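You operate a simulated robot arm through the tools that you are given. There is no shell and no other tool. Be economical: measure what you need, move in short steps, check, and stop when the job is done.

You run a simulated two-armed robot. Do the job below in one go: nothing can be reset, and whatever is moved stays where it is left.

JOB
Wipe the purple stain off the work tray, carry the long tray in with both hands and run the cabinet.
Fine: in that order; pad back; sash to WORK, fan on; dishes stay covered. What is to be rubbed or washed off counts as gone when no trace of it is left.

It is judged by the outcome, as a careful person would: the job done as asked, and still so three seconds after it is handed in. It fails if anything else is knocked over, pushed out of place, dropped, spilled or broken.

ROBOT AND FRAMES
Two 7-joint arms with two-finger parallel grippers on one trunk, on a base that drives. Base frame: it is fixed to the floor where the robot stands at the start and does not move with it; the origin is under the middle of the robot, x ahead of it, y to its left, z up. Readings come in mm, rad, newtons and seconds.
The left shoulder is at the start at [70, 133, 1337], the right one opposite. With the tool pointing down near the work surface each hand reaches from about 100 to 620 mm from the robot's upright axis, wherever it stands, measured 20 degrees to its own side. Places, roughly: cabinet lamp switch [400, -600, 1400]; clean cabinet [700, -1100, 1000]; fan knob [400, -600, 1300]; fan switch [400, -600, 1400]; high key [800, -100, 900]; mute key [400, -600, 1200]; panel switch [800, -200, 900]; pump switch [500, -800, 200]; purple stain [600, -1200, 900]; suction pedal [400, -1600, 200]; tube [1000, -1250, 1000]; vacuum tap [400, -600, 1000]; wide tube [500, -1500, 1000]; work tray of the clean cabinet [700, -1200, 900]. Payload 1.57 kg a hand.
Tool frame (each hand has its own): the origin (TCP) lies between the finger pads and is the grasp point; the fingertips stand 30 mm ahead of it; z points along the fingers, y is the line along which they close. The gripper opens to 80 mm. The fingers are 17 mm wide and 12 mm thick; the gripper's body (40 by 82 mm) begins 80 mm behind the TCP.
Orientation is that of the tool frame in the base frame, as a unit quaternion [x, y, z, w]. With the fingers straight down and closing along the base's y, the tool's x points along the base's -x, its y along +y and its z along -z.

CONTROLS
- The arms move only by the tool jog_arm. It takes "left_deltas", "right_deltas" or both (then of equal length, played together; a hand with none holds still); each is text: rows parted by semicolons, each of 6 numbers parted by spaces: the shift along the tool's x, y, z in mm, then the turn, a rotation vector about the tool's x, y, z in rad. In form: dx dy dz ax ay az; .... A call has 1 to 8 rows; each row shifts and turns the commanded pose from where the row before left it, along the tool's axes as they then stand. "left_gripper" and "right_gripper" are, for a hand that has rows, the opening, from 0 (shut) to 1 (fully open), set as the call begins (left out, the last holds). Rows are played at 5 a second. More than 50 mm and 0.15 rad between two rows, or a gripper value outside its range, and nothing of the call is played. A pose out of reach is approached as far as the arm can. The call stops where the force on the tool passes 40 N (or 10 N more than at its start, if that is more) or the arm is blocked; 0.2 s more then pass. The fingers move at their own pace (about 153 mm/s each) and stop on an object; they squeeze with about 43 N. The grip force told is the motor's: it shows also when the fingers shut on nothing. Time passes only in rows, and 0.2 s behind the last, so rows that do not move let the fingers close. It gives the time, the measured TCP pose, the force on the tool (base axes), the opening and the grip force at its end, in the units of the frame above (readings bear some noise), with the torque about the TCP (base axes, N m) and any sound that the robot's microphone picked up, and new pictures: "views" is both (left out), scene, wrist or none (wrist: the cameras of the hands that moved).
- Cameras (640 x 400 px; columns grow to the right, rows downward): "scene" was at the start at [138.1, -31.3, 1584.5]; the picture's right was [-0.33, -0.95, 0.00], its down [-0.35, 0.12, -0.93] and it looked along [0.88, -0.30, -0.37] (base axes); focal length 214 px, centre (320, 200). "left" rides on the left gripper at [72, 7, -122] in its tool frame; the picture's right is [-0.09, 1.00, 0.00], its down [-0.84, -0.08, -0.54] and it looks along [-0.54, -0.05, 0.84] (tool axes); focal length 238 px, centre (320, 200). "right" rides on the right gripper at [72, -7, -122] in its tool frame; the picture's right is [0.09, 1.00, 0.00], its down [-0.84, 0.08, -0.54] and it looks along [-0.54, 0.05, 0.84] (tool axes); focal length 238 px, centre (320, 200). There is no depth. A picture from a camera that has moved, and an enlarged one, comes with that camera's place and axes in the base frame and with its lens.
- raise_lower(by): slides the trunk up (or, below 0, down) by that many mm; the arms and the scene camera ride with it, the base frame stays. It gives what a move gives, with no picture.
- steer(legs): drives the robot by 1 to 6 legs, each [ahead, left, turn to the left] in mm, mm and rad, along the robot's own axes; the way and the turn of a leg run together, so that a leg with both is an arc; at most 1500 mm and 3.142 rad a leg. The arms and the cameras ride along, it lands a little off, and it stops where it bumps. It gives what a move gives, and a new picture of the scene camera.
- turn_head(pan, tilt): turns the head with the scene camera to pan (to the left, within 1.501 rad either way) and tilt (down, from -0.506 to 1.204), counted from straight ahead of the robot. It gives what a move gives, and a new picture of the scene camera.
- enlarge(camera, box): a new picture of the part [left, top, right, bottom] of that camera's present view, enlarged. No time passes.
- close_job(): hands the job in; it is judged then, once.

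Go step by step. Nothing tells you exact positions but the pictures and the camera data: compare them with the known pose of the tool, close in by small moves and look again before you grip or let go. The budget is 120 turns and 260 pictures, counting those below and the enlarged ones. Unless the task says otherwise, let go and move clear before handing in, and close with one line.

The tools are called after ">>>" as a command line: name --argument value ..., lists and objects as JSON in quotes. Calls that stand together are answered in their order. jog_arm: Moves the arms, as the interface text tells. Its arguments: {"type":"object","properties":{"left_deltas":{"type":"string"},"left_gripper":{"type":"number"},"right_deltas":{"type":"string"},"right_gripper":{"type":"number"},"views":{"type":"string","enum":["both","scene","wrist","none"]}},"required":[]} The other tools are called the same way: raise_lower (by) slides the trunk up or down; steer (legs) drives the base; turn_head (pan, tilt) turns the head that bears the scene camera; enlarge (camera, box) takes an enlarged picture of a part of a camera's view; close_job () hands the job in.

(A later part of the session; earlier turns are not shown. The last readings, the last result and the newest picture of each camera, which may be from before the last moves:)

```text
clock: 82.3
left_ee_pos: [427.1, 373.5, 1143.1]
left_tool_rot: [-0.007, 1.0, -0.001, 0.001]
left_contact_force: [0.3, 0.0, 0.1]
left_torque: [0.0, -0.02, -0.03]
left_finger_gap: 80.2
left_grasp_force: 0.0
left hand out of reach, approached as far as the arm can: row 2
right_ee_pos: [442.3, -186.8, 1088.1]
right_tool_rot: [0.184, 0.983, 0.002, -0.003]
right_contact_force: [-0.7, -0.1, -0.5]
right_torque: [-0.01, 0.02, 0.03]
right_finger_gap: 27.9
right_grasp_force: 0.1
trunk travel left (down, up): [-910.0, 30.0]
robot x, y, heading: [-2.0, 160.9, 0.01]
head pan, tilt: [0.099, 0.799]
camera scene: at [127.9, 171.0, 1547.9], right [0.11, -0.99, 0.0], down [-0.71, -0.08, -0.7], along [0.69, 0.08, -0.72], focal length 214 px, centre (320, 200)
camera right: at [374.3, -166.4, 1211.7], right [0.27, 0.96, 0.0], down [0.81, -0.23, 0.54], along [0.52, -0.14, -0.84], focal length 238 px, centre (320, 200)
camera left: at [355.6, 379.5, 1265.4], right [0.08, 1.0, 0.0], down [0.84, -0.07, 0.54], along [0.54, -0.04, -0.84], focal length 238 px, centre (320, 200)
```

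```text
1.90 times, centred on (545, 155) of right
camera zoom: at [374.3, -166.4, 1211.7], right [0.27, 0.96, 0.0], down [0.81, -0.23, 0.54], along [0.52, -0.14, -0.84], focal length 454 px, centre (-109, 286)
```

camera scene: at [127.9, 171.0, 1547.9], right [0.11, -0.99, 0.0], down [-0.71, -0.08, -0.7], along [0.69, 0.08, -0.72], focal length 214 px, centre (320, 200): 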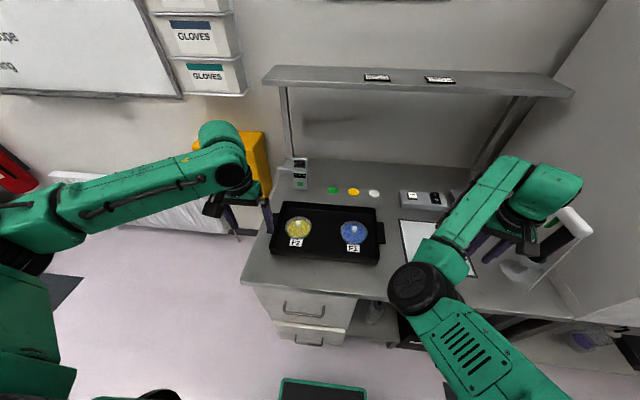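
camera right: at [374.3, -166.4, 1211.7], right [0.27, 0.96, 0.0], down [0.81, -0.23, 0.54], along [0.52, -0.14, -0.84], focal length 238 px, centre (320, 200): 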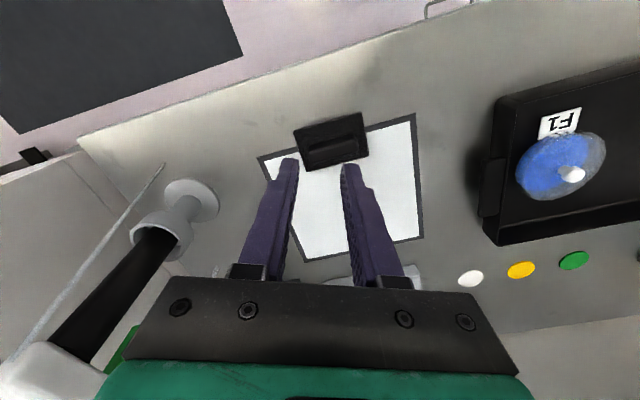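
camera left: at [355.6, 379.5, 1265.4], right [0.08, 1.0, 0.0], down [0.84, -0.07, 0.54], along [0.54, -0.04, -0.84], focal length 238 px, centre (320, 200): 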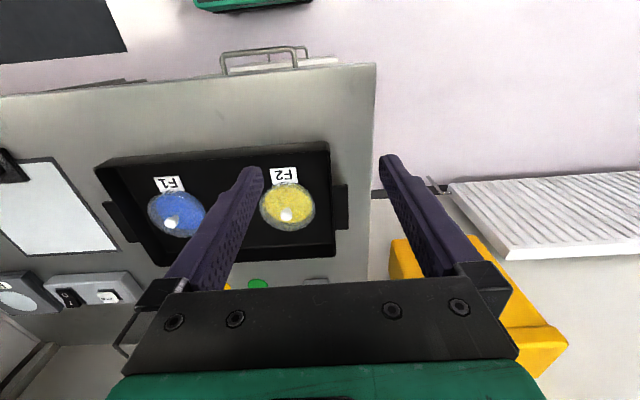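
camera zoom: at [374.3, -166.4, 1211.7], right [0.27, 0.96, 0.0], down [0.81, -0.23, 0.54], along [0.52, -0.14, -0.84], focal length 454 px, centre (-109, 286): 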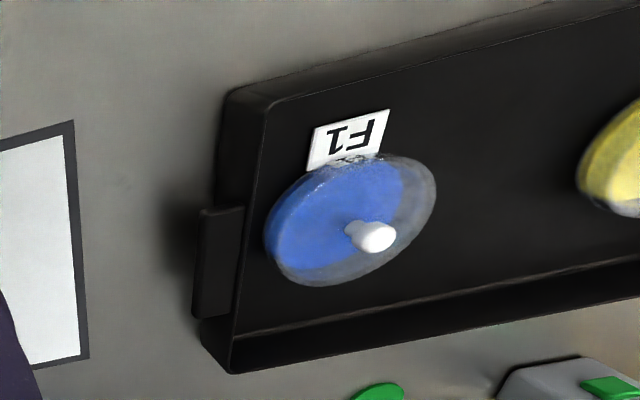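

The tabs are solid blocks ~26 mm wide beside a ~6 mm end wall, ~94 mm long in x. I'll grip wall+tab along y with opening ~44 mm (inner finger in the ~24 mm gap to the dish). I centre the robot on the tray.

>>> steer --legs '[[50, 43, -0.013]]'

>>> jog_arm --left_deltas "-30 -6 20 0 0 0; -30 -6 20 0 0 0; -30 -6 20 0 0 0; 0 0 20 0 0 0; 0 0 0 0 0 0; 0 0 0 0 0 0; 0 0 0 0 0 0; 0 0 0 0 0 0" --left_gripper 0.55 --right_deltas "0 0 0 0 0 -0.15; 0 0 0 0 0 -0.15; 0 0 0 0 0 -0.07; -20 35 0 0 0 0; -20 35 0 0 0 0; -20 35 0 0 0 0; -20 30 0 0 0 0; 0 0 0 0 0 0" --right_gripper 0.55 --views "both"

```text
clock: 83.3
left_ee_pos: [474.0, 404.4, 1146.9]
left_tool_rot: [0.0, 1.0, 0.001, 0.003]
left_contact_force: [-0.1, -0.4, -0.2]
left_torque: [0.03, -0.04, -0.01]
left_finger_gap: 80.1
left_grasp_force: 0.0
right_ee_pos: [482.3, -153.0, 1088.4]
right_tool_rot: [0.192, 0.981, 0.005, 0.0]
right_contact_force: [-1.3, -0.2, -0.1]
right_torque: [0.08, -0.03, -0.01]
right_finger_gap: 28.5
right_grasp_force: 0.0
trunk travel left (down, up): [-910.0, 30.0]
robot x, y, heading: [51.8, 208.2, -0.001]
head pan, tilt: [0.099, 0.799]
camera scene: at [170.7, 205.9, 1548.6], right [0.1, -1.0, 0.0], down [-0.71, -0.07, -0.7], along [0.7, 0.07, -0.71], focal length 214 px, centre (320, 200)
```

scene: 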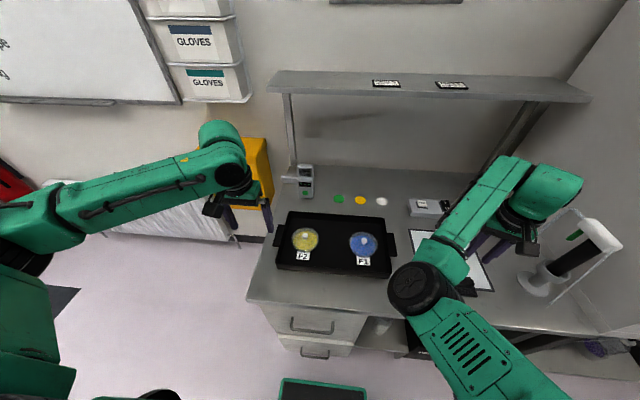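

```text
clock: 85.1
left_ee_pos: [570.1, 393.5, 1063.2]
left_tool_rot: [0.0, 1.0, 0.0, 0.001]
left_contact_force: [-0.1, 0.5, 1.0]
left_torque: [0.0, -0.04, -0.01]
left_finger_gap: 44.0
left_grasp_force: 0.0
right_ee_pos: [570.7, -15.8, 1087.8]
right_tool_rot: [0.009, 1.0, 0.002, -0.002]
right_contact_force: [0.5, -0.6, -0.7]
right_torque: [0.02, 0.0, -0.01]
right_finger_gap: 44.1
right_grasp_force: 0.0
trunk travel left (down, up): [-910.0, 30.0]
robot x, y, heading: [48.3, 207.5, 0.001]
head pan, tilt: [0.099, 0.799]
camera scene: at [178.0, 211.8, 1547.9], right [0.1, -0.99, 0.0], down [-0.71, -0.07, -0.7], along [0.69, 0.07, -0.72], focal length 214 px, centre (320, 200)
camera right: at [500.2, -21.2, 1210.1], right [-0.08, 1.0, 0.01], down [0.84, 0.06, 0.54], along [0.54, 0.05, -0.84], focal length 238 px, centre (320, 200)
camera left: at [498.9, 400.6, 1185.0], right [0.09, 1.0, 0.0], down [0.84, -0.08, 0.54], along [0.54, -0.05, -0.84], focal length 238 px, centre (320, 200)
```

scene: 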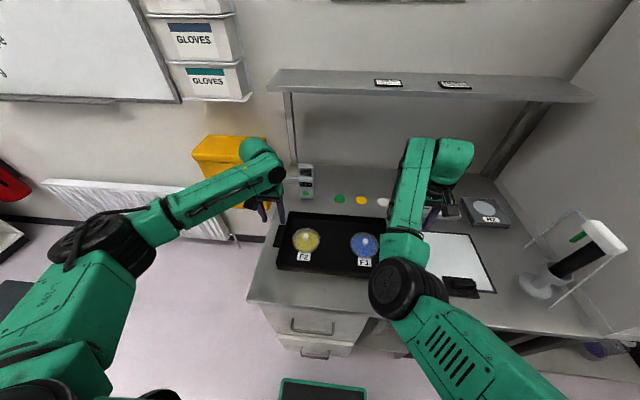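
right: 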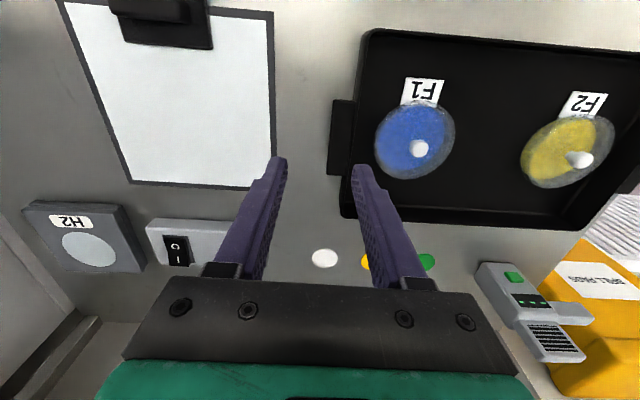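
left: 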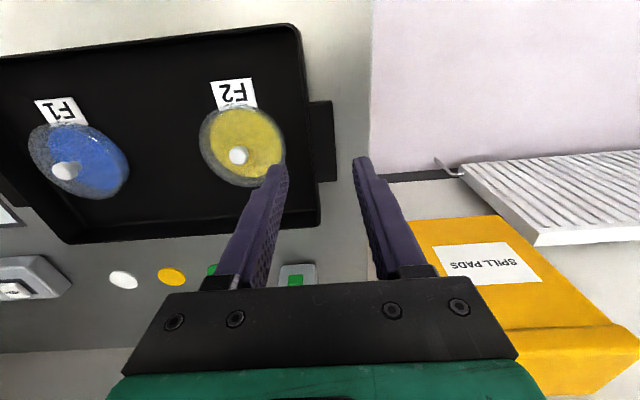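

Grip centres: left ≈[578,391], right ≈[578,17]. I align both hands and lower to TCP≈995, tips still above the rim.

>>> jog_arm --left_deltas "-8 -2 0 0 0 0; 0 0 20 0 0 0; 0 0 24 0 0 0; 0 0 24 0 0 0; 0 0 0 0 0 0" --left_gripper 0.56 --right_deltas "-8 33 0 0 0 0; 0 0 31 0 0 0; 0 0 31 0 0 0; 0 0 31 0 0 0; 0 0 0 0 0 0" --right_gripper 0.56 --views "both"

```text
clock: 86.3
left_ee_pos: [578.4, 387.9, 994.7]
left_tool_rot: [0.0, 1.0, -0.001, 0.001]
left_contact_force: [-0.1, -0.5, 0.8]
left_torque: [-0.01, -0.01, -0.04]
left_finger_gap: 44.7
left_grasp_force: 0.0
right_ee_pos: [576.5, 20.0, 992.5]
right_tool_rot: [0.008, 1.0, 0.003, -0.004]
right_contact_force: [-0.5, -0.3, 0.5]
right_torque: [0.0, -0.02, 0.01]
right_finger_gap: 44.7
right_grasp_force: 0.1
trunk travel left (down, up): [-910.0, 30.0]
robot x, y, heading: [47.9, 205.6, 0.006]
head pan, tilt: [0.099, 0.799]
camera scene: at [178.4, 212.2, 1547.8], right [0.1, -0.99, 0.0], down [-0.71, -0.07, -0.7], along [0.69, 0.07, -0.72], focal length 214 px, centre (320, 200)
camera right: at [505.5, 13.7, 1115.3], right [-0.08, 1.0, 0.01], down [0.84, 0.06, 0.54], along [0.54, 0.05, -0.84], focal length 238 px, centre (320, 200)
camera left: at [505.5, 395.7, 1116.6], right [0.09, 1.0, 0.0], down [0.84, -0.08, 0.54], along [0.54, -0.05, -0.84], focal length 238 px, centre (320, 200)
```

scene: 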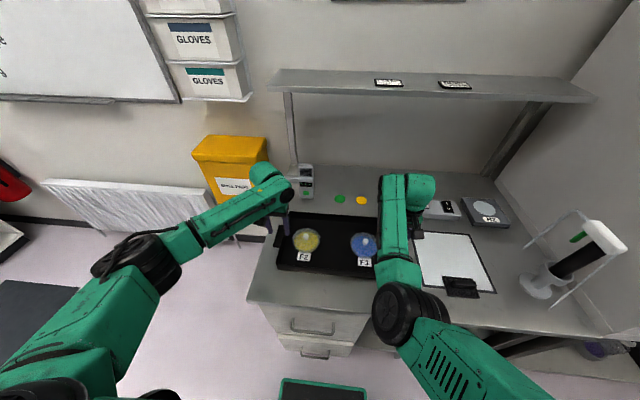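
right: 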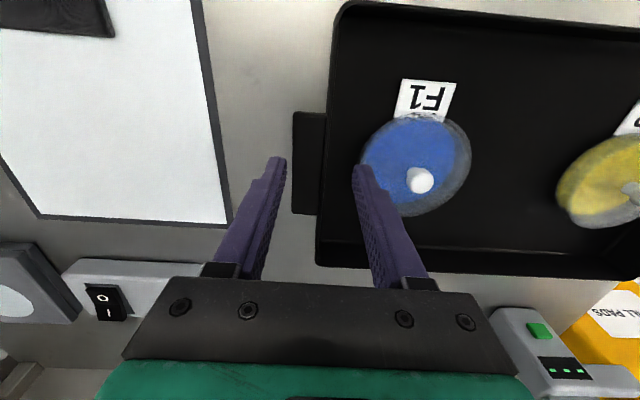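
left: 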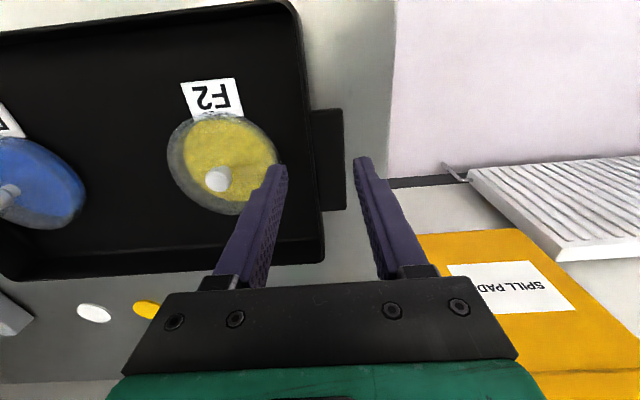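

Fingers straddle well: I shift right hand −4 mm, left +1 mm, and descend to TCP≈955.

>>> jog_arm --left_deltas "0 1 10 0 0 0; 0 0 10 0 0 0; 0 0 10 0 0 0; 0 0 8 0 0 0; 0 0 0 0 0 0" --right_deltas "0 -4 8 0 0 0; 0 0 10 0 0 0; 0 0 10 0 0 0; 0 0 8 0 0 0; 0 0 0 0 0 0" --views "wrist"

```text
clock: 87.5
left_ee_pos: [576.0, 391.5, 957.5]
left_tool_rot: [0.0, 1.0, -0.001, 0.0]
left_contact_force: [-1.1, 0.4, 0.3]
left_torque: [0.02, 0.01, 0.01]
left_finger_gap: 44.9
left_grasp_force: 0.0
right_ee_pos: [577.5, 15.3, 957.3]
right_tool_rot: [0.008, 1.0, 0.004, -0.002]
right_contact_force: [0.6, -0.9, -0.7]
right_torque: [-0.02, 0.0, 0.04]
right_finger_gap: 44.8
right_grasp_force: 0.1
trunk travel left (down, up): [-910.0, 30.0]
robot x, y, heading: [51.6, 203.6, 0.004]
head pan, tilt: [0.099, 0.799]
camera right: at [506.8, 8.9, 1081.2], right [-0.08, 1.0, 0.01], down [0.84, 0.06, 0.54], along [0.54, 0.05, -0.84], focal length 238 px, centre (320, 200)
camera left: at [504.9, 399.0, 1080.3], right [0.09, 1.0, 0.0], down [0.84, -0.08, 0.54], along [0.54, -0.05, -0.84], focal length 238 px, centre (320, 200)
```

right: 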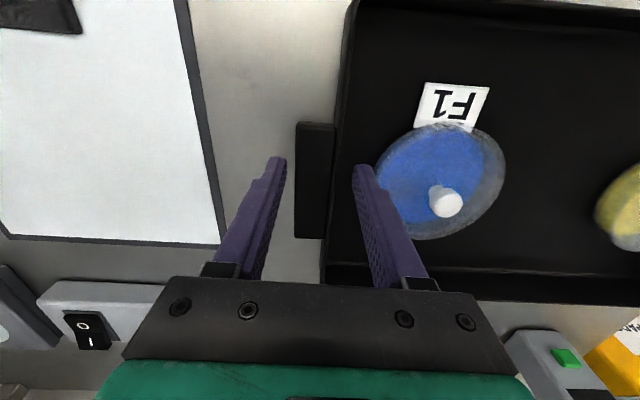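
left: 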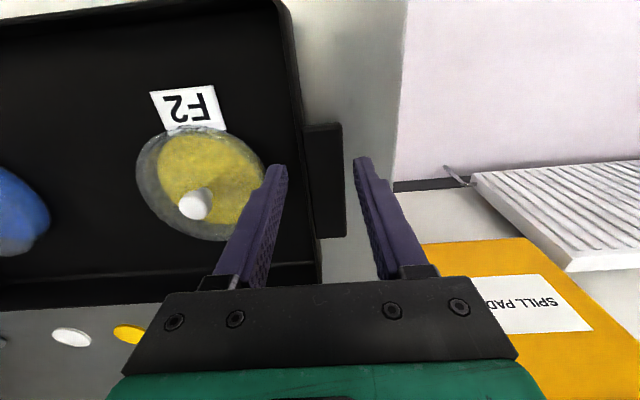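

Both hands straddle tab and wall evenly; tab top seems ≈945. I go 12 mm lower, then close both gently together.

>>> jog_arm --left_deltas "0 0 4 0 0 0; 0 0 4 0 0 0; 0 0 4 0 0 0; 0 0 0 0 0 0" --right_deltas "0 0 4 0 0 0; 0 0 4 0 0 0; 0 0 4 0 0 0; 0 0 0 0 0 0" --views "wrist"

```text
clock: 88.5
left_ee_pos: [576.0, 390.0, 945.0]
left_tool_rot: [-0.001, 1.0, 0.0, 0.0]
left_contact_force: [0.0, -0.4, -0.3]
left_torque: [0.0, 0.02, 0.0]
left_finger_gap: 45.0
left_grasp_force: 0.0
right_ee_pos: [577.3, 15.5, 947.5]
right_tool_rot: [0.007, 1.0, 0.003, -0.002]
right_contact_force: [0.4, 1.0, -0.7]
right_torque: [-0.02, -0.02, 0.0]
right_finger_gap: 44.5
right_grasp_force: 0.0
trunk travel left (down, up): [-910.0, 30.0]
robot x, y, heading: [49.8, 206.7, -0.003]
head pan, tilt: [0.099, 0.799]
camera right: at [506.6, 9.1, 1070.3], right [-0.08, 1.0, 0.01], down [0.84, 0.06, 0.54], along [0.54, 0.05, -0.84], focal length 238 px, centre (320, 200)
camera left: at [505.7, 398.2, 1067.9], right [0.09, 1.0, 0.0], down [0.84, -0.08, 0.54], along [0.54, -0.05, -0.84], focal length 238 px, centre (320, 200)
```

right: 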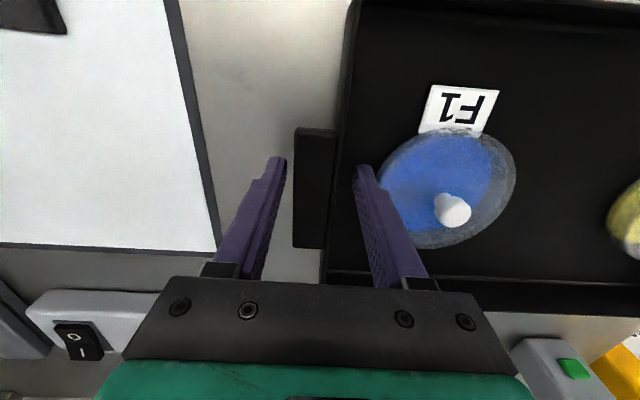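
left: 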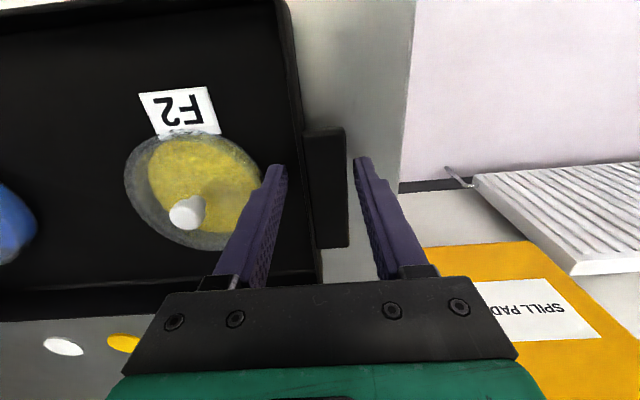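

>>> jog_arm --left_deltas "0 0 2 0 0 0; 0 0 0 0 0 0; 0 0 0 0 0 0; 0 0 0 0 0 0" --left_gripper 0 --right_deltas "0 0 3 0 0 0; 0 0 0 0 0 0; 0 0 0 0 0 0; 0 0 0 0 0 0" --right_gripper 0 --views "wrist"

```text
clock: 89.5
left_ee_pos: [577.3, 393.5, 945.0]
left_tool_rot: [0.0, 1.0, 0.003, 0.002]
left_contact_force: [5.2, 29.2, 13.4]
left_torque: [0.18, 1.02, -0.15]
left_finger_gap: 27.6
left_grasp_force: 38.0
right_ee_pos: [575.9, 11.4, 945.0]
right_tool_rot: [0.01, 1.0, -0.001, -0.001]
right_contact_force: [6.5, -30.3, 17.0]
right_torque: [-0.14, 0.18, 0.55]
right_finger_gap: 27.7
right_grasp_force: 38.0
trunk travel left (down, up): [-910.0, 30.0]
robot x, y, heading: [49.2, 205.0, 0.003]
head pan, tilt: [0.099, 0.799]
camera right: at [505.4, 7.6, 1069.6], right [-0.07, 1.0, 0.0], down [0.84, 0.06, 0.54], along [0.54, 0.04, -0.84], focal length 238 px, centre (320, 200)
camera left: at [505.3, 400.3, 1067.4], right [0.09, 1.0, 0.01], down [0.83, -0.08, 0.55], along [0.54, -0.04, -0.84], focal length 238 px, centre (320, 200)
```

right: 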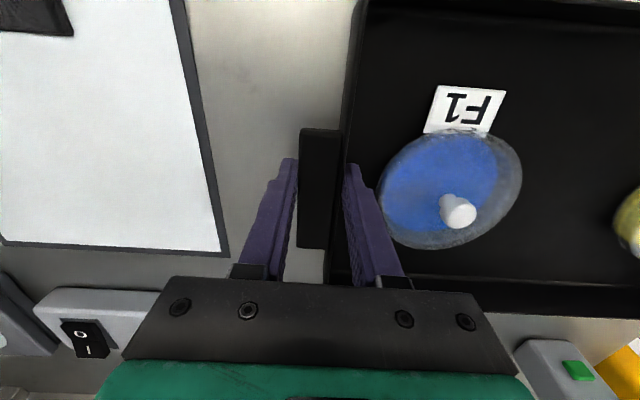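
left: 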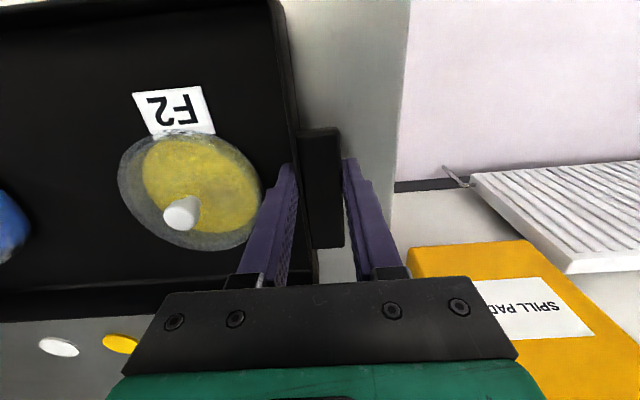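

Both grips hold (27.6 mm each) with ~30 N inward squeeze between hands; I relax it by moving the hands slightly outward.

>>> jog_arm --left_deltas "0 2 -1 0 0 0; 0 0 0 0 0 0" --right_deltas "0 -2 -1 0 0 0; 0 0 0 0 0 0" --views "none"

```text
clock: 90.1
left_ee_pos: [577.2, 393.8, 945.2]
left_tool_rot: [0.001, 1.0, 0.001, 0.002]
left_contact_force: [2.1, 21.1, 7.5]
left_torque: [0.18, -0.56, -0.07]
left_finger_gap: 27.7
left_grasp_force: 38.2
right_ee_pos: [575.3, 11.9, 947.4]
right_tool_rot: [0.009, 1.0, -0.001, -0.001]
right_contact_force: [6.6, -23.1, 15.4]
right_torque: [-0.2, -0.98, 0.4]
right_finger_gap: 27.7
right_grasp_force: 37.8
trunk travel left (down, up): [-910.0, 30.0]
robot x, y, heading: [47.3, 203.4, 0.003]
head pan, tilt: [0.099, 0.799]
```

>>> jog_arm --left_deltas "0 2 -1 0 0 0; 0 2 -1 0 0 0; 0 0 0 0 0 0" --right_deltas "0 -2 -1 0 0 0; 0 -2 -1 0 0 0; 0 0 0 0 0 0" --views "none"

```text
clock: 90.9
left_ee_pos: [576.6, 393.9, 946.2]
left_tool_rot: [0.002, 1.0, -0.004, 0.001]
left_contact_force: [-0.5, -8.9, 0.0]
left_torque: [0.26, -0.04, 0.04]
left_finger_gap: 27.6
left_grasp_force: 38.1
right_ee_pos: [576.2, 10.9, 945.2]
right_tool_rot: [0.006, 1.0, 0.005, -0.003]
right_contact_force: [3.8, 9.0, 13.0]
right_torque: [0.14, -0.35, 0.22]
right_finger_gap: 27.6
right_grasp_force: 38.1
trunk travel left (down, up): [-910.0, 30.0]
robot x, y, heading: [51.1, 206.6, 0.0]
head pan, tilt: [0.099, 0.799]
```

Nearly stress-free. I lift both together slowly by 40 mm and check.

>>> jog_arm --left_deltas "0 -0.7 -4 0 0 0; 0 0 -8 0 0 0; 0 0 -8 0 0 0; 0 0 -10 0 0 0; 0 0 -10 0 0 0; 0 0 0 0 0 0" --right_deltas "0 0.7 -5 0 0 0; 0 0 -8 0 0 0; 0 0 -8 0 0 0; 0 0 -10 0 0 0; 0 0 -10 0 0 0; 0 0 0 0 0 0" --views "both"

```text
clock: 92.3
left_ee_pos: [578.2, 393.5, 984.4]
left_tool_rot: [0.001, 1.0, -0.004, 0.001]
left_contact_force: [0.9, -28.0, 1.4]
left_torque: [-0.74, -0.98, 0.2]
left_finger_gap: 27.7
left_grasp_force: 37.9
right_ee_pos: [577.6, 11.0, 986.9]
right_tool_rot: [0.007, 1.0, 0.005, -0.003]
right_contact_force: [-2.0, 27.3, -5.0]
right_torque: [-0.15, 1.08, 0.51]
right_finger_gap: 27.5
right_grasp_force: 38.0
trunk travel left (down, up): [-910.0, 30.0]
robot x, y, heading: [47.3, 203.9, -0.0]
head pan, tilt: [0.099, 0.799]
camera scene: at [179.6, 212.4, 1547.7], right [0.1, -0.99, 0.0], down [-0.71, -0.07, -0.7], along [0.69, 0.07, -0.72], focal length 214 px, centre (320, 200)
camera right: at [506.7, 4.3, 1110.8], right [-0.08, 1.0, 0.01], down [0.84, 0.06, 0.54], along [0.53, 0.05, -0.84], focal length 238 px, centre (320, 200)
camera left: at [506.1, 401.8, 1106.9], right [0.09, 1.0, -0.01], down [0.84, -0.08, 0.54], along [0.54, -0.06, -0.84], focal length 238 px, centre (320, 200)
```

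scene: 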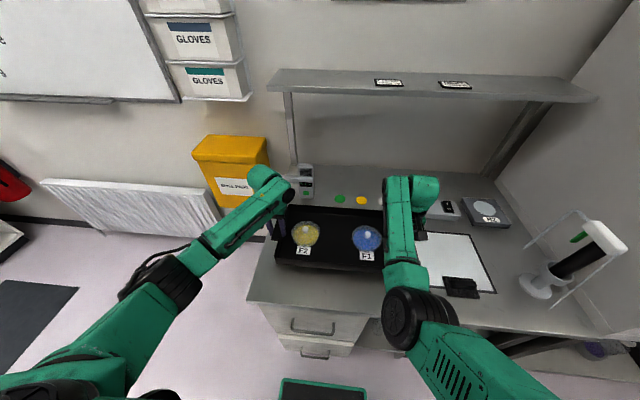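
right: 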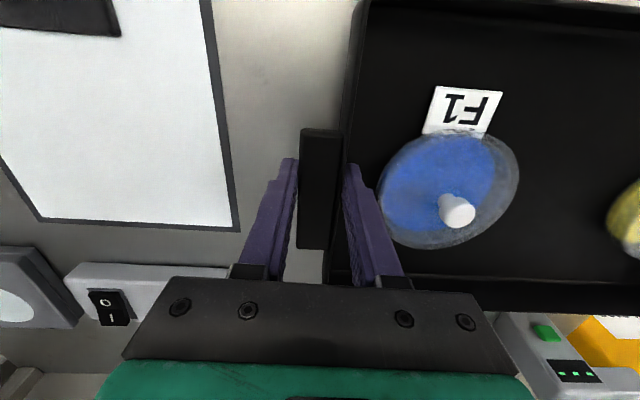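
left: 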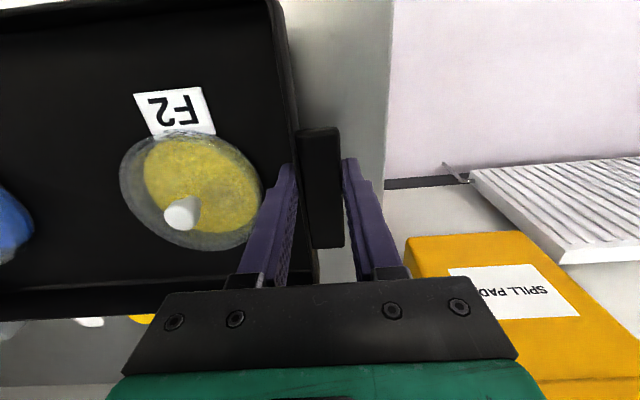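

The tray is up and level. I ease the sideways pull by 2 mm a hand, lift a bit more and start drawing it toward me in small rows.

>>> jog_arm --left_deltas "0 -2 0 0 0 0; 0 0 -15 0 0 0; 0 0 -15 0 0 0; 15 0 0 0 0 0; 15 0 0 0 0 0; 15 0 0 0 0 0; 0 0 0 0 0 0" --right_deltas "0 2 0 0 0 0; 0 0 -15 0 0 0; 0 0 -15 0 0 0; 15 0 0 0 0 0; 15 0 0 0 0 0; 15 0 0 0 0 0; 0 0 0 0 0 0" --views "scene"

```text
clock: 93.8
left_ee_pos: [534.2, 387.6, 1016.4]
left_tool_rot: [0.004, 1.0, -0.009, 0.004]
left_contact_force: [2.6, -7.4, -2.2]
left_torque: [0.02, 0.49, 0.67]
left_finger_gap: 27.8
left_grasp_force: 38.1
right_ee_pos: [540.0, 5.0, 1023.1]
right_tool_rot: [0.01, 1.0, 0.004, 0.002]
right_contact_force: [-3.9, 6.6, -2.2]
right_torque: [-0.01, -0.36, 0.69]
right_finger_gap: 27.8
right_grasp_force: 38.4
trunk travel left (down, up): [-910.0, 30.0]
robot x, y, heading: [47.6, 205.2, -0.002]
head pan, tilt: [0.099, 0.799]
stopped in row 7 (left hand): the force on the tool passed its limit at 43 N (the readings are from after the stop); the commanded pose is now the measured one
camera scene: at [178.9, 211.7, 1547.8], right [0.1, -0.99, 0.0], down [-0.71, -0.07, -0.7], along [0.69, 0.07, -0.72], focal length 214 px, centre (320, 200)
```

scene: 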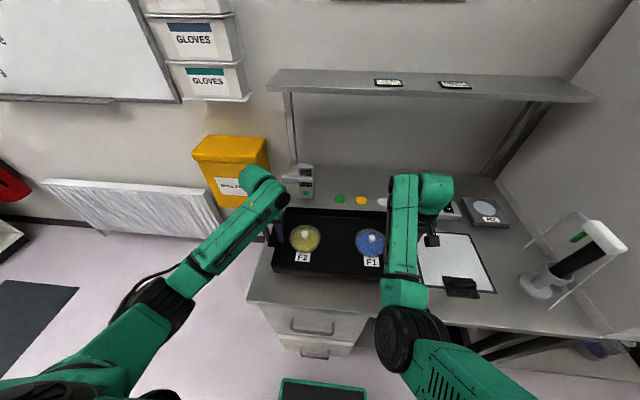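

Small internal forces; I continue drawing in with gentler rows.

>>> jog_arm --left_deltas "8 0 -2 0 0 0; 10 0 -1 0 0 0; 10 0 0 0 0 0; 10 0 0 0 0 0; 10 0 0 0 0 0; 10 0 0 0 0 0; 5 0 0 0 0 0; 0 0 0 0 0 0" --right_deltas "8 0 2 0 0 0; 10 0 1 0 0 0; 10 0 0 0 0 0; 10 0 0 0 0 0; 10 0 0 0 0 0; 10 0 0 0 0 0; 5 0 0 0 0 0; 0 0 0 0 0 0" --views "none"

```text
clock: 94.3
left_ee_pos: [522.3, 379.4, 1020.6]
left_tool_rot: [0.009, 1.0, -0.019, 0.008]
left_contact_force: [4.6, -11.0, -1.9]
left_torque: [0.08, 0.36, 0.93]
left_finger_gap: 28.5
left_grasp_force: 38.4
right_ee_pos: [533.6, -3.3, 1032.2]
right_tool_rot: [0.016, 1.0, 0.002, 0.014]
right_contact_force: [-4.6, 12.4, -2.0]
right_torque: [0.0, -0.25, 0.73]
right_finger_gap: 28.6
right_grasp_force: 38.0
trunk travel left (down, up): [-910.0, 30.0]
robot x, y, heading: [48.3, 207.3, 0.002]
head pan, tilt: [0.099, 0.799]
stopped in row 2 (left hand): the force on the tool passed its limit at 44 N (the readings are from after the stop); the commanded pose is now the measured one
```

The right arm is at a joint limit when drawing in, so I stop arm motion: I'll carry with base and trunk only. First I look at the room behind to the right and my own base footprint.

>>> turn_head --pan -1.5 --tilt 0.9

```text
clock: 96.0
left_ee_pos: [523.2, 380.6, 1019.5]
left_tool_rot: [0.01, 1.0, -0.018, 0.008]
left_contact_force: [4.9, -27.0, -0.7]
left_torque: [-0.23, -0.18, 0.66]
left_finger_gap: 28.4
left_grasp_force: 38.3
right_ee_pos: [536.3, -1.9, 1029.7]
right_tool_rot: [0.015, 1.0, 0.003, 0.012]
right_contact_force: [-4.5, 26.6, -4.7]
right_torque: [-0.18, 0.24, 0.73]
right_finger_gap: 28.4
right_grasp_force: 38.1
trunk travel left (down, up): [-910.0, 30.0]
robot x, y, heading: [47.0, 201.7, -0.003]
head pan, tilt: [-1.499, 0.901]
camera scene: at [104.6, 129.0, 1539.9], right [-1.0, -0.07, 0.0], down [-0.06, 0.78, -0.62], along [0.04, -0.62, -0.78], focal length 214 px, centre (320, 200)
```

scene: 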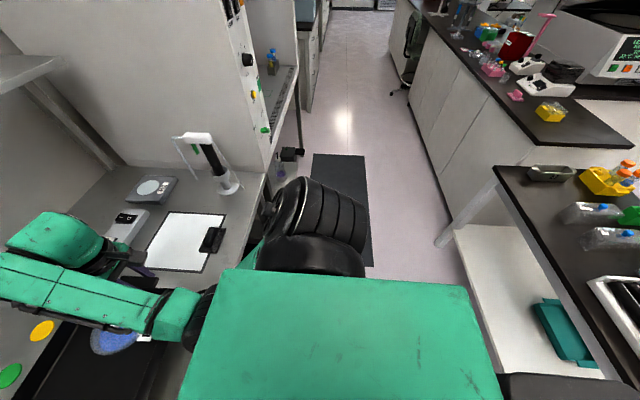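

Table edge behind runs at x≈−600; backing to about x=−270 leaves room. I ease the tension between the hands, then back up in two legs.

>>> jog_arm --left_deltas "0 -1.5 0 0 0 0; 0 0 0 0 0 0" --right_deltas "0 1.5 0 0 0 0; 0 0 0 0 0 0" --views "none"

>>> steer --legs '[[-270, 0, 0]]'

```text
clock: 96.6
left_ee_pos: [523.3, 380.3, 1019.8]
left_tool_rot: [0.007, 1.0, -0.016, 0.007]
left_contact_force: [4.5, -16.2, 0.5]
left_torque: [-0.38, -0.26, 0.85]
left_finger_gap: 28.2
left_grasp_force: 37.9
right_ee_pos: [536.2, -1.3, 1031.7]
right_tool_rot: [0.019, 1.0, 0.0, 0.014]
right_contact_force: [-4.3, 16.4, -4.2]
right_torque: [-0.12, 0.29, 0.82]
right_finger_gap: 28.3
right_grasp_force: 38.1
trunk travel left (down, up): [-910.0, 30.0]
robot x, y, heading: [50.6, 205.0, -0.003]
head pan, tilt: [-1.499, 0.901]
```

```text
clock: 98.5
left_ee_pos: [256.5, 382.4, 1018.5]
left_tool_rot: [0.007, 1.0, -0.018, 0.006]
left_contact_force: [3.2, -7.9, -1.0]
left_torque: [-0.16, 0.4, 0.57]
left_finger_gap: 28.2
left_grasp_force: 38.4
right_ee_pos: [269.8, -0.6, 1029.6]
right_tool_rot: [0.015, 1.0, -0.001, 0.012]
right_contact_force: [-2.9, 8.0, -2.8]
right_torque: [-0.23, -0.29, 0.69]
right_finger_gap: 28.7
right_grasp_force: 38.8
trunk travel left (down, up): [-910.0, 30.0]
robot x, y, heading: [-222.9, 204.4, 0.01]
head pan, tilt: [-1.499, 0.901]
camera scene: at [-159.9, 128.6, 1539.7], right [-1.0, -0.08, 0.0], down [-0.06, 0.78, -0.62], along [0.05, -0.62, -0.78], focal length 214 px, centre (320, 200)
```

scene: 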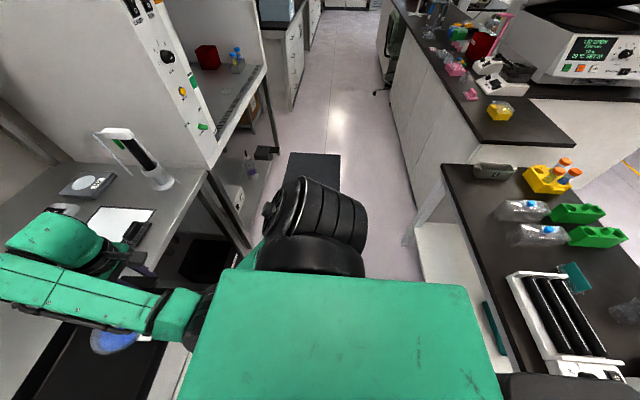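

Clear of the bench. I back 45 mm more, then drive right about half the way and check.

>>> steer --legs '[[-45, 0, -0.01], [0, -650, 0]]'

>>> turn_head --pan -0.4 --tilt 0.9

```text
clock: 102.6
left_ee_pos: [207.1, -276.0, 1018.5]
left_tool_rot: [0.016, 1.0, -0.018, 0.007]
left_contact_force: [4.6, -13.5, -0.5]
left_torque: [-0.25, 0.07, 0.67]
left_finger_gap: 28.1
left_grasp_force: 38.3
right_ee_pos: [213.5, -659.4, 1030.2]
right_tool_rot: [0.024, 1.0, -0.001, 0.013]
right_contact_force: [-4.0, 14.7, -4.4]
right_torque: [-0.23, 0.02, 0.69]
right_finger_gap: 28.5
right_grasp_force: 38.4
trunk travel left (down, up): [-910.0, 30.0]
robot x, y, heading: [-267.6, -443.1, -0.014]
head pan, tilt: [-1.499, 0.901]
camera scene: at [-214.9, -521.9, 1539.9], right [-1.0, -0.06, 0.0], down [-0.05, 0.78, -0.62], along [0.04, -0.62, -0.78], focal length 214 px, centre (320, 200)
```

scene: 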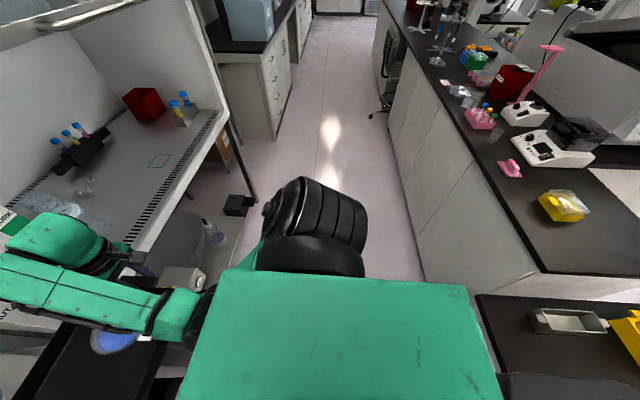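

```text
clock: 103.9
left_ee_pos: [207.3, -278.1, 1020.4]
left_tool_rot: [0.015, 1.0, -0.018, 0.006]
left_contact_force: [3.6, -7.7, 0.0]
left_torque: [-0.18, -0.14, 0.7]
left_finger_gap: 27.8
left_grasp_force: 38.2
right_ee_pos: [214.2, -660.3, 1031.5]
right_tool_rot: [0.023, 1.0, -0.002, 0.013]
right_contact_force: [-3.7, 7.6, -3.8]
right_torque: [-0.31, 0.27, 0.75]
right_finger_gap: 28.2
right_grasp_force: 38.8
trunk travel left (down, up): [-910.0, 30.0]
robot x, y, heading: [-273.5, -442.9, -0.013]
head pan, tilt: [-0.4, 0.901]
camera scene: at [-150.3, -478.3, 1539.8], right [-0.4, -0.92, 0.0], down [-0.72, 0.31, -0.62], along [0.57, -0.25, -0.78], focal length 214 px, centre (320, 200)
```

scene: 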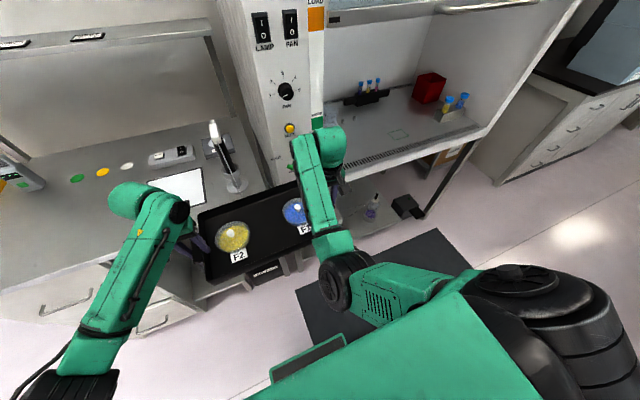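

The tray is safely in front of the panel. I continue right to centre it on the free space (tray y≈−1183).

>>> steer --legs '[[0, 0, 0.013], [0, -714, 0]]'

>>> turn_head --pan 0.0 --tilt 0.6

```text
clock: 108.2
left_ee_pos: [199.2, -1012.9, 1019.1]
left_tool_rot: [0.022, 1.0, -0.019, 0.007]
left_contact_force: [3.5, -9.6, -1.5]
left_torque: [-0.17, -0.01, 0.71]
left_finger_gap: 28.2
left_grasp_force: 38.0
right_ee_pos: [201.3, -1395.7, 1031.1]
right_tool_rot: [0.031, 0.999, -0.001, 0.014]
right_contact_force: [-3.0, 10.0, -3.2]
right_torque: [-0.26, 0.06, 0.66]
right_finger_gap: 28.5
right_grasp_force: 38.8
trunk travel left (down, up): [-910.0, 30.0]
robot x, y, heading: [-281.1, -1175.5, -0.023]
head pan, tilt: [-0.4, 0.901]
camera scene: at [-160.0, -1207.5, 1539.8], right [-0.41, -0.91, 0.0], down [-0.71, 0.32, -0.62], along [0.56, -0.26, -0.78], focal length 214 px, centre (320, 200)
```

scene: 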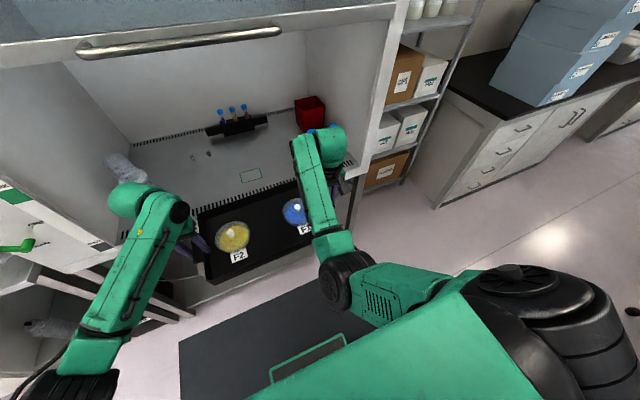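

```text
clock: 109.1
left_ee_pos: [199.5, -1014.8, 1019.1]
left_tool_rot: [0.022, 1.0, -0.019, 0.007]
left_contact_force: [4.0, -5.4, -1.2]
left_torque: [-0.08, 0.1, 0.76]
left_finger_gap: 28.1
left_grasp_force: 37.8
right_ee_pos: [201.5, -1396.3, 1030.8]
right_tool_rot: [0.03, 0.999, -0.001, 0.013]
right_contact_force: [-2.2, 6.3, -3.5]
right_torque: [-0.29, -0.05, 0.75]
right_finger_gap: 28.5
right_grasp_force: 38.6
trunk travel left (down, up): [-910.0, 30.0]
robot x, y, heading: [-279.7, -1175.5, -0.023]
head pan, tilt: [0.0, 0.6]
camera scene: at [-140.5, -1180.4, 1564.5], right [-0.03, -1.0, 0.0], down [-0.57, 0.02, -0.82], along [0.82, -0.02, -0.57], focal length 214 px, centre (320, 200)
```

scene: 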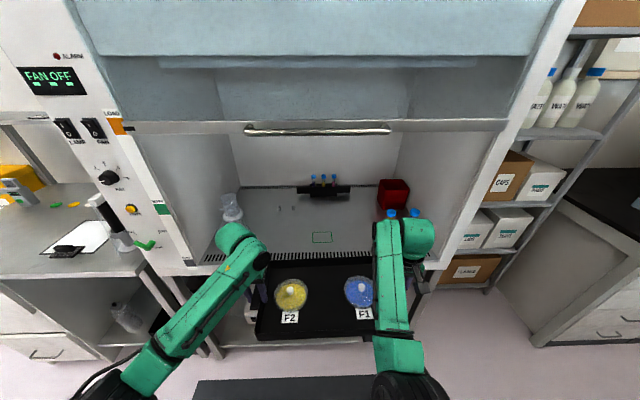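

Tray is before the opening (centre y≈−1205). I correct heading and y (+25), then drive straight in, first halfway.

>>> steer --legs '[[0, 25, 0.023], [190, 0, 0]]'

```text
clock: 111.1
left_ee_pos: [383.5, -981.0, 1020.8]
left_tool_rot: [0.011, 1.0, -0.018, 0.008]
left_contact_force: [3.6, -7.5, -1.3]
left_torque: [-0.16, -0.13, 0.75]
left_finger_gap: 28.4
left_grasp_force: 38.5
right_ee_pos: [394.1, -1361.9, 1032.6]
right_tool_rot: [0.02, 1.0, -0.001, 0.015]
right_contact_force: [-4.3, 8.0, -3.1]
right_torque: [-0.36, 0.18, 0.77]
right_finger_gap: 28.7
right_grasp_force: 38.5
trunk travel left (down, up): [-910.0, 30.0]
robot x, y, heading: [-88.3, -1157.0, -0.011]
head pan, tilt: [0.0, 0.6]
camera scene: at [46.0, -1153.7, 1565.1], right [0.0, -1.0, 0.0], down [-0.56, 0.0, -0.83], along [0.83, 0.0, -0.56], focal length 214 px, centre (320, 200)
```

scene: 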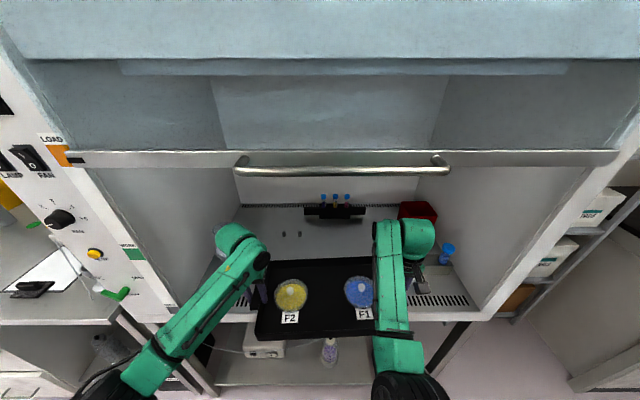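

Good clearance both sides. I shift 9 mm right and drive in the remaining 188 mm.

>>> steer --legs '[[95, -9, 0.01], [93, 0, 0]]'

>>> turn_head --pan 0.0 --tilt 0.85

>>> enlarge --camera "left" --box '[0, 0, 640, 400]'

>>> enlarge --camera "right" --box '[0, 0, 640, 400]'

```text
clock: 112.9
left_ee_pos: [569.1, -984.1, 1021.2]
left_tool_rot: [0.006, 1.0, -0.019, 0.01]
left_contact_force: [2.9, -6.3, -1.2]
left_torque: [-0.08, -0.26, 0.75]
left_finger_gap: 28.0
left_grasp_force: 38.3
right_ee_pos: [582.2, -1366.4, 1032.4]
right_tool_rot: [0.014, 1.0, -0.001, 0.015]
right_contact_force: [-4.6, 5.8, -3.1]
right_torque: [-0.37, 0.32, 0.73]
right_finger_gap: 28.2
right_grasp_force: 38.6
trunk travel left (down, up): [-910.0, 30.0]
robot x, y, heading: [95.7, -1162.2, 0.003]
head pan, tilt: [0.0, 0.6]
camera scene: at [232.0, -1160.5, 1565.2], right [0.01, -1.0, 0.0], down [-0.56, 0.0, -0.83], along [0.83, 0.01, -0.56], focal length 214 px, centre (320, 200)
```

scene: 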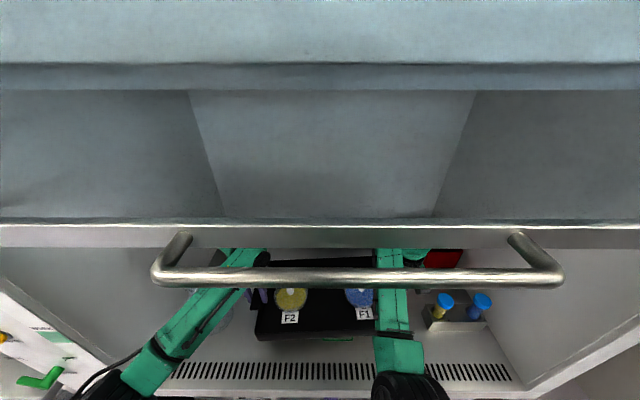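

```text
clock: 113.7
left_ee_pos: [573.5, -984.5, 1018.3]
left_tool_rot: [0.005, 1.0, -0.018, 0.007]
left_contact_force: [4.4, -4.4, -2.5]
left_torque: [-0.03, 0.18, 0.75]
left_finger_gap: 28.1
left_grasp_force: 38.2
right_ee_pos: [587.1, -1365.1, 1030.4]
right_tool_rot: [0.014, 1.0, -0.001, 0.012]
right_contact_force: [-3.1, 4.1, -3.4]
right_torque: [-0.23, -0.07, 0.75]
right_finger_gap: 28.5
right_grasp_force: 38.6
trunk travel left (down, up): [-910.0, 30.0]
robot x, y, heading: [96.3, -1158.7, 0.006]
head pan, tilt: [0.0, 0.85]
camera scene: at [229.7, -1160.4, 1543.5], right [0.01, -1.0, 0.0], down [-0.75, 0.0, -0.66], along [0.66, 0.0, -0.75], focal length 214 px, centre (320, 200)
```

scene: 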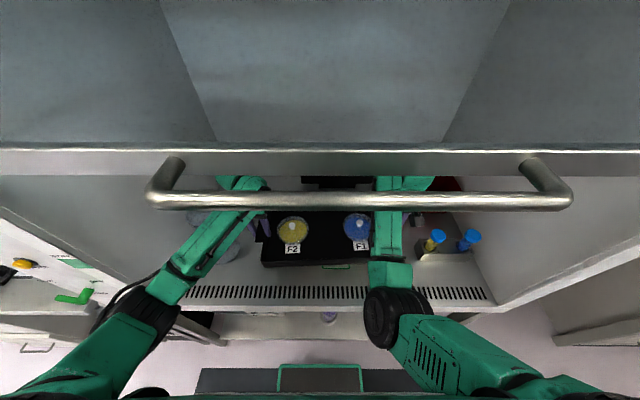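

```text
1.00 times, centred on (320, 200) of left (not enlarged: the box is as wide or as high as the picture)
camera zoom: at [501.1, -970.8, 1139.4], right [0.1, 0.99, -0.04], down [0.83, -0.07, 0.56], along [0.55, -0.09, -0.83], focal length 238 px, centre (320, 200)
```

zoom: 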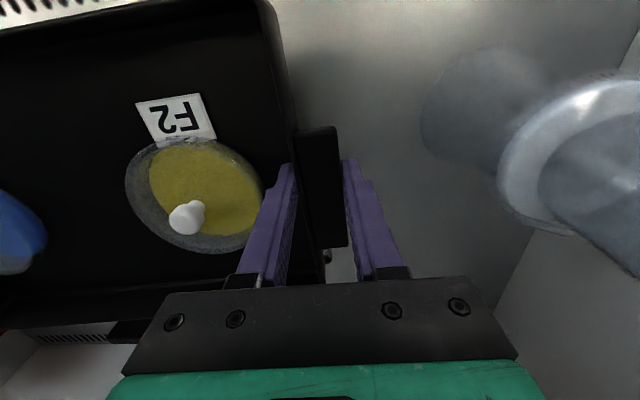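

```text
1.00 times, centred on (320, 200) of right (not enlarged: the box is as wide or as high as the picture)
camera zoom: at [513.6, -1369.3, 1151.4], right [-0.06, 1.0, 0.0], down [0.83, 0.05, 0.56], along [0.56, 0.03, -0.83], focal length 238 px, centre (320, 200)
```

zoom: 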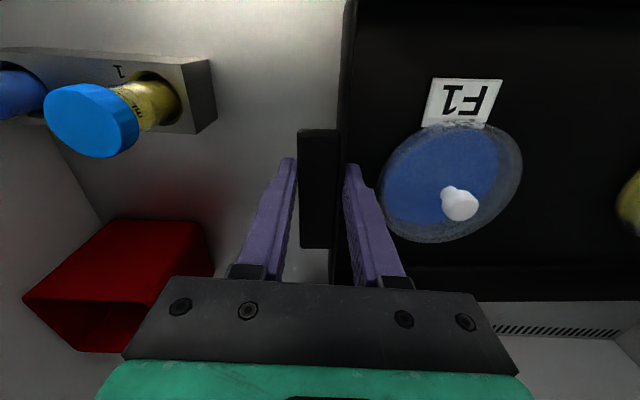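

Tray is inside, clear of flask, micro-tubes and racks; its bottom is ~75–85 mm above the work tray. I lower with the trunk so the arms stay fixed.

>>> raise_lower --by -64

>>> enlarge --camera "left" --box '[0, 0, 640, 400]'

```text
clock: 114.7
left_ee_pos: [572.6, -983.9, 956.1]
left_tool_rot: [0.006, 1.0, -0.018, 0.007]
left_contact_force: [4.5, -4.5, -0.8]
left_torque: [-0.11, -0.29, 0.73]
left_finger_gap: 28.2
left_grasp_force: 37.3
right_ee_pos: [585.6, -1365.7, 967.4]
right_tool_rot: [0.015, 1.0, -0.001, 0.013]
right_contact_force: [-4.7, 5.5, -3.8]
right_torque: [-0.38, 0.36, 0.77]
right_finger_gap: 28.3
right_grasp_force: 38.4
trunk travel left (down, up): [-846.0, 94.0]
robot x, y, heading: [97.5, -1159.8, 0.005]
head pan, tilt: [0.0, 0.85]
```

```text
1.00 times, centred on (320, 200) of left (not enlarged: the box is as wide or as high as the picture)
camera zoom: at [499.0, -970.6, 1076.3], right [0.1, 0.99, -0.03], down [0.83, -0.07, 0.56], along [0.55, -0.09, -0.83], focal length 238 px, centre (320, 200)
```

zoom: 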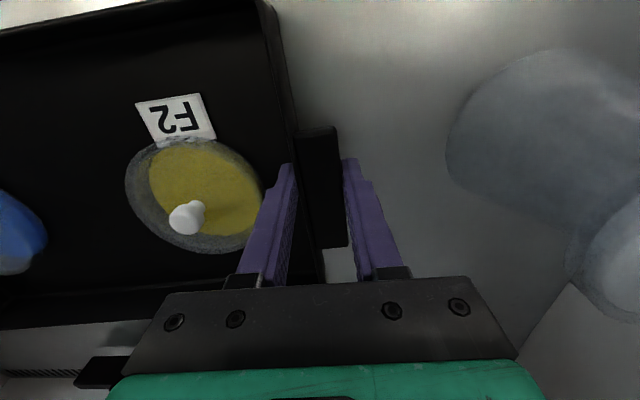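

>>> raise_lower --by -8

>>> jog_arm --left_deltas "0 0 0 0 0 0; 0 0 0 0 0 0; 0 0 0 0 0 0; 0 0 0 0 0 0; 0 0 0 0 0 0" --right_deltas "0 0 2 0 0 0; 0 0 2 0 0 0; 0 0 2 0 0 0; 0 0 2 0 0 0; 0 0 0 0 0 0" --views "wrist"

```text
clock: 115.3
left_ee_pos: [572.3, -983.4, 947.3]
left_tool_rot: [0.006, 1.0, -0.018, 0.007]
left_contact_force: [4.2, -4.9, -0.5]
left_torque: [-0.12, -0.23, 0.76]
left_finger_gap: 28.0
left_grasp_force: 38.0
right_ee_pos: [587.7, -1365.2, 959.2]
right_tool_rot: [0.015, 1.0, -0.002, 0.012]
right_contact_force: [-3.8, 5.5, -3.8]
right_torque: [-0.44, 0.33, 0.72]
right_finger_gap: 28.9
right_grasp_force: 38.1
trunk travel left (down, up): [-838.0, 102.0]
robot x, y, heading: [96.0, -1162.3, 0.008]
head pan, tilt: [0.0, 0.85]
```

```text
clock: 116.5
left_ee_pos: [571.8, -983.2, 946.7]
left_tool_rot: [0.006, 1.0, -0.018, 0.007]
left_contact_force: [2.6, -1.6, -4.9]
left_torque: [0.41, 0.54, 0.59]
left_finger_gap: 28.1
left_grasp_force: 38.7
right_ee_pos: [586.8, -1365.3, 949.5]
right_tool_rot: [0.015, 1.0, -0.002, 0.013]
right_contact_force: [-2.4, 2.0, -0.5]
right_torque: [0.28, -0.51, 0.51]
right_finger_gap: 28.6
right_grasp_force: 38.4
trunk travel left (down, up): [-838.0, 102.0]
robot x, y, heading: [100.0, -1157.3, 0.005]
head pan, tilt: [0.0, 0.85]
camera right: at [511.7, -1368.9, 1072.1], right [-0.06, 1.0, -0.01], down [0.82, 0.05, 0.56], along [0.56, 0.03, -0.83], focal length 238 px, centre (320, 200)
camera left: at [499.2, -970.4, 1067.9], right [0.1, 0.99, -0.03], down [0.83, -0.07, 0.56], along [0.55, -0.09, -0.83], focal length 238 px, centre (320, 200)
```

right: 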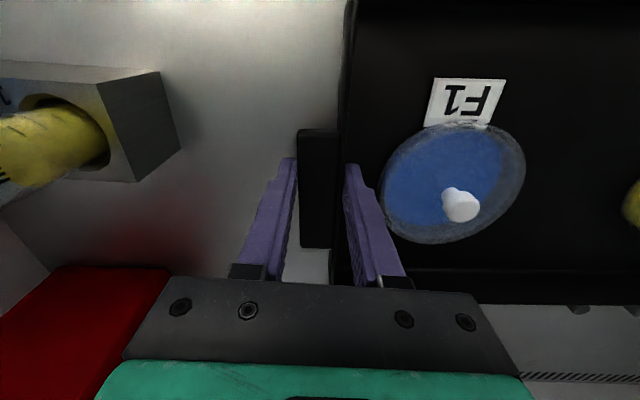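
left: 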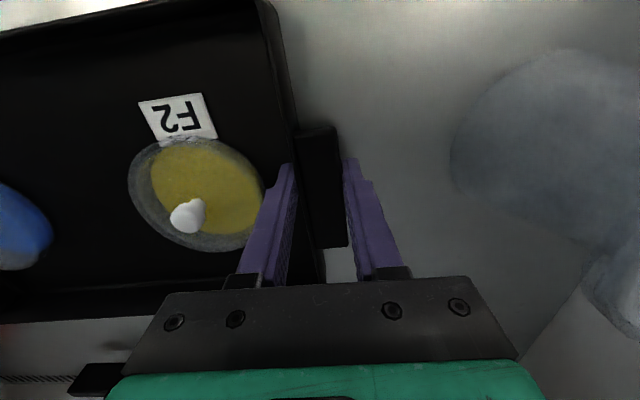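

Both are within ~3 mm of touchdown. I lower the trunk the last millimetres.

>>> raise_lower --by -3

>>> jog_arm --left_deltas "0 0 0 0 0 0; 0 0 0 0 0 0; 0 0 0 0 0 0" --right_deltas "0 0 1 0 0 0; 0 0 1 0 0 0; 0 0 0 0 0 0" --views "none"

```text
clock: 117.0
left_ee_pos: [572.1, -983.5, 946.4]
left_tool_rot: [0.005, 1.0, -0.019, 0.011]
left_contact_force: [5.0, -0.9, 13.2]
left_torque: [0.22, 0.9, 0.74]
left_finger_gap: 28.2
left_grasp_force: 38.8
right_ee_pos: [583.6, -1365.6, 947.8]
right_tool_rot: [0.015, 1.0, 0.0, 0.012]
right_contact_force: [-4.1, 0.4, -1.7]
right_torque: [0.12, 0.75, 0.58]
right_finger_gap: 28.5
right_grasp_force: 38.8
trunk travel left (down, up): [-835.0, 105.0]
robot x, y, heading: [96.7, -1161.0, 0.001]
head pan, tilt: [0.0, 0.85]
```

```text
clock: 117.8
left_ee_pos: [572.5, -983.7, 945.5]
left_tool_rot: [0.006, 1.0, -0.017, 0.01]
left_contact_force: [11.6, 1.6, 18.5]
left_torque: [0.36, 0.75, 0.78]
left_finger_gap: 28.3
left_grasp_force: 38.6
right_ee_pos: [584.6, -1366.8, 946.5]
right_tool_rot: [0.014, 1.0, -0.001, 0.013]
right_contact_force: [-4.2, -2.4, 0.5]
right_torque: [0.04, 1.28, 0.78]
right_finger_gap: 28.7
right_grasp_force: 38.9
trunk travel left (down, up): [-835.0, 105.0]
robot x, y, heading: [96.4, -1159.3, 0.001]
head pan, tilt: [0.0, 0.85]
```

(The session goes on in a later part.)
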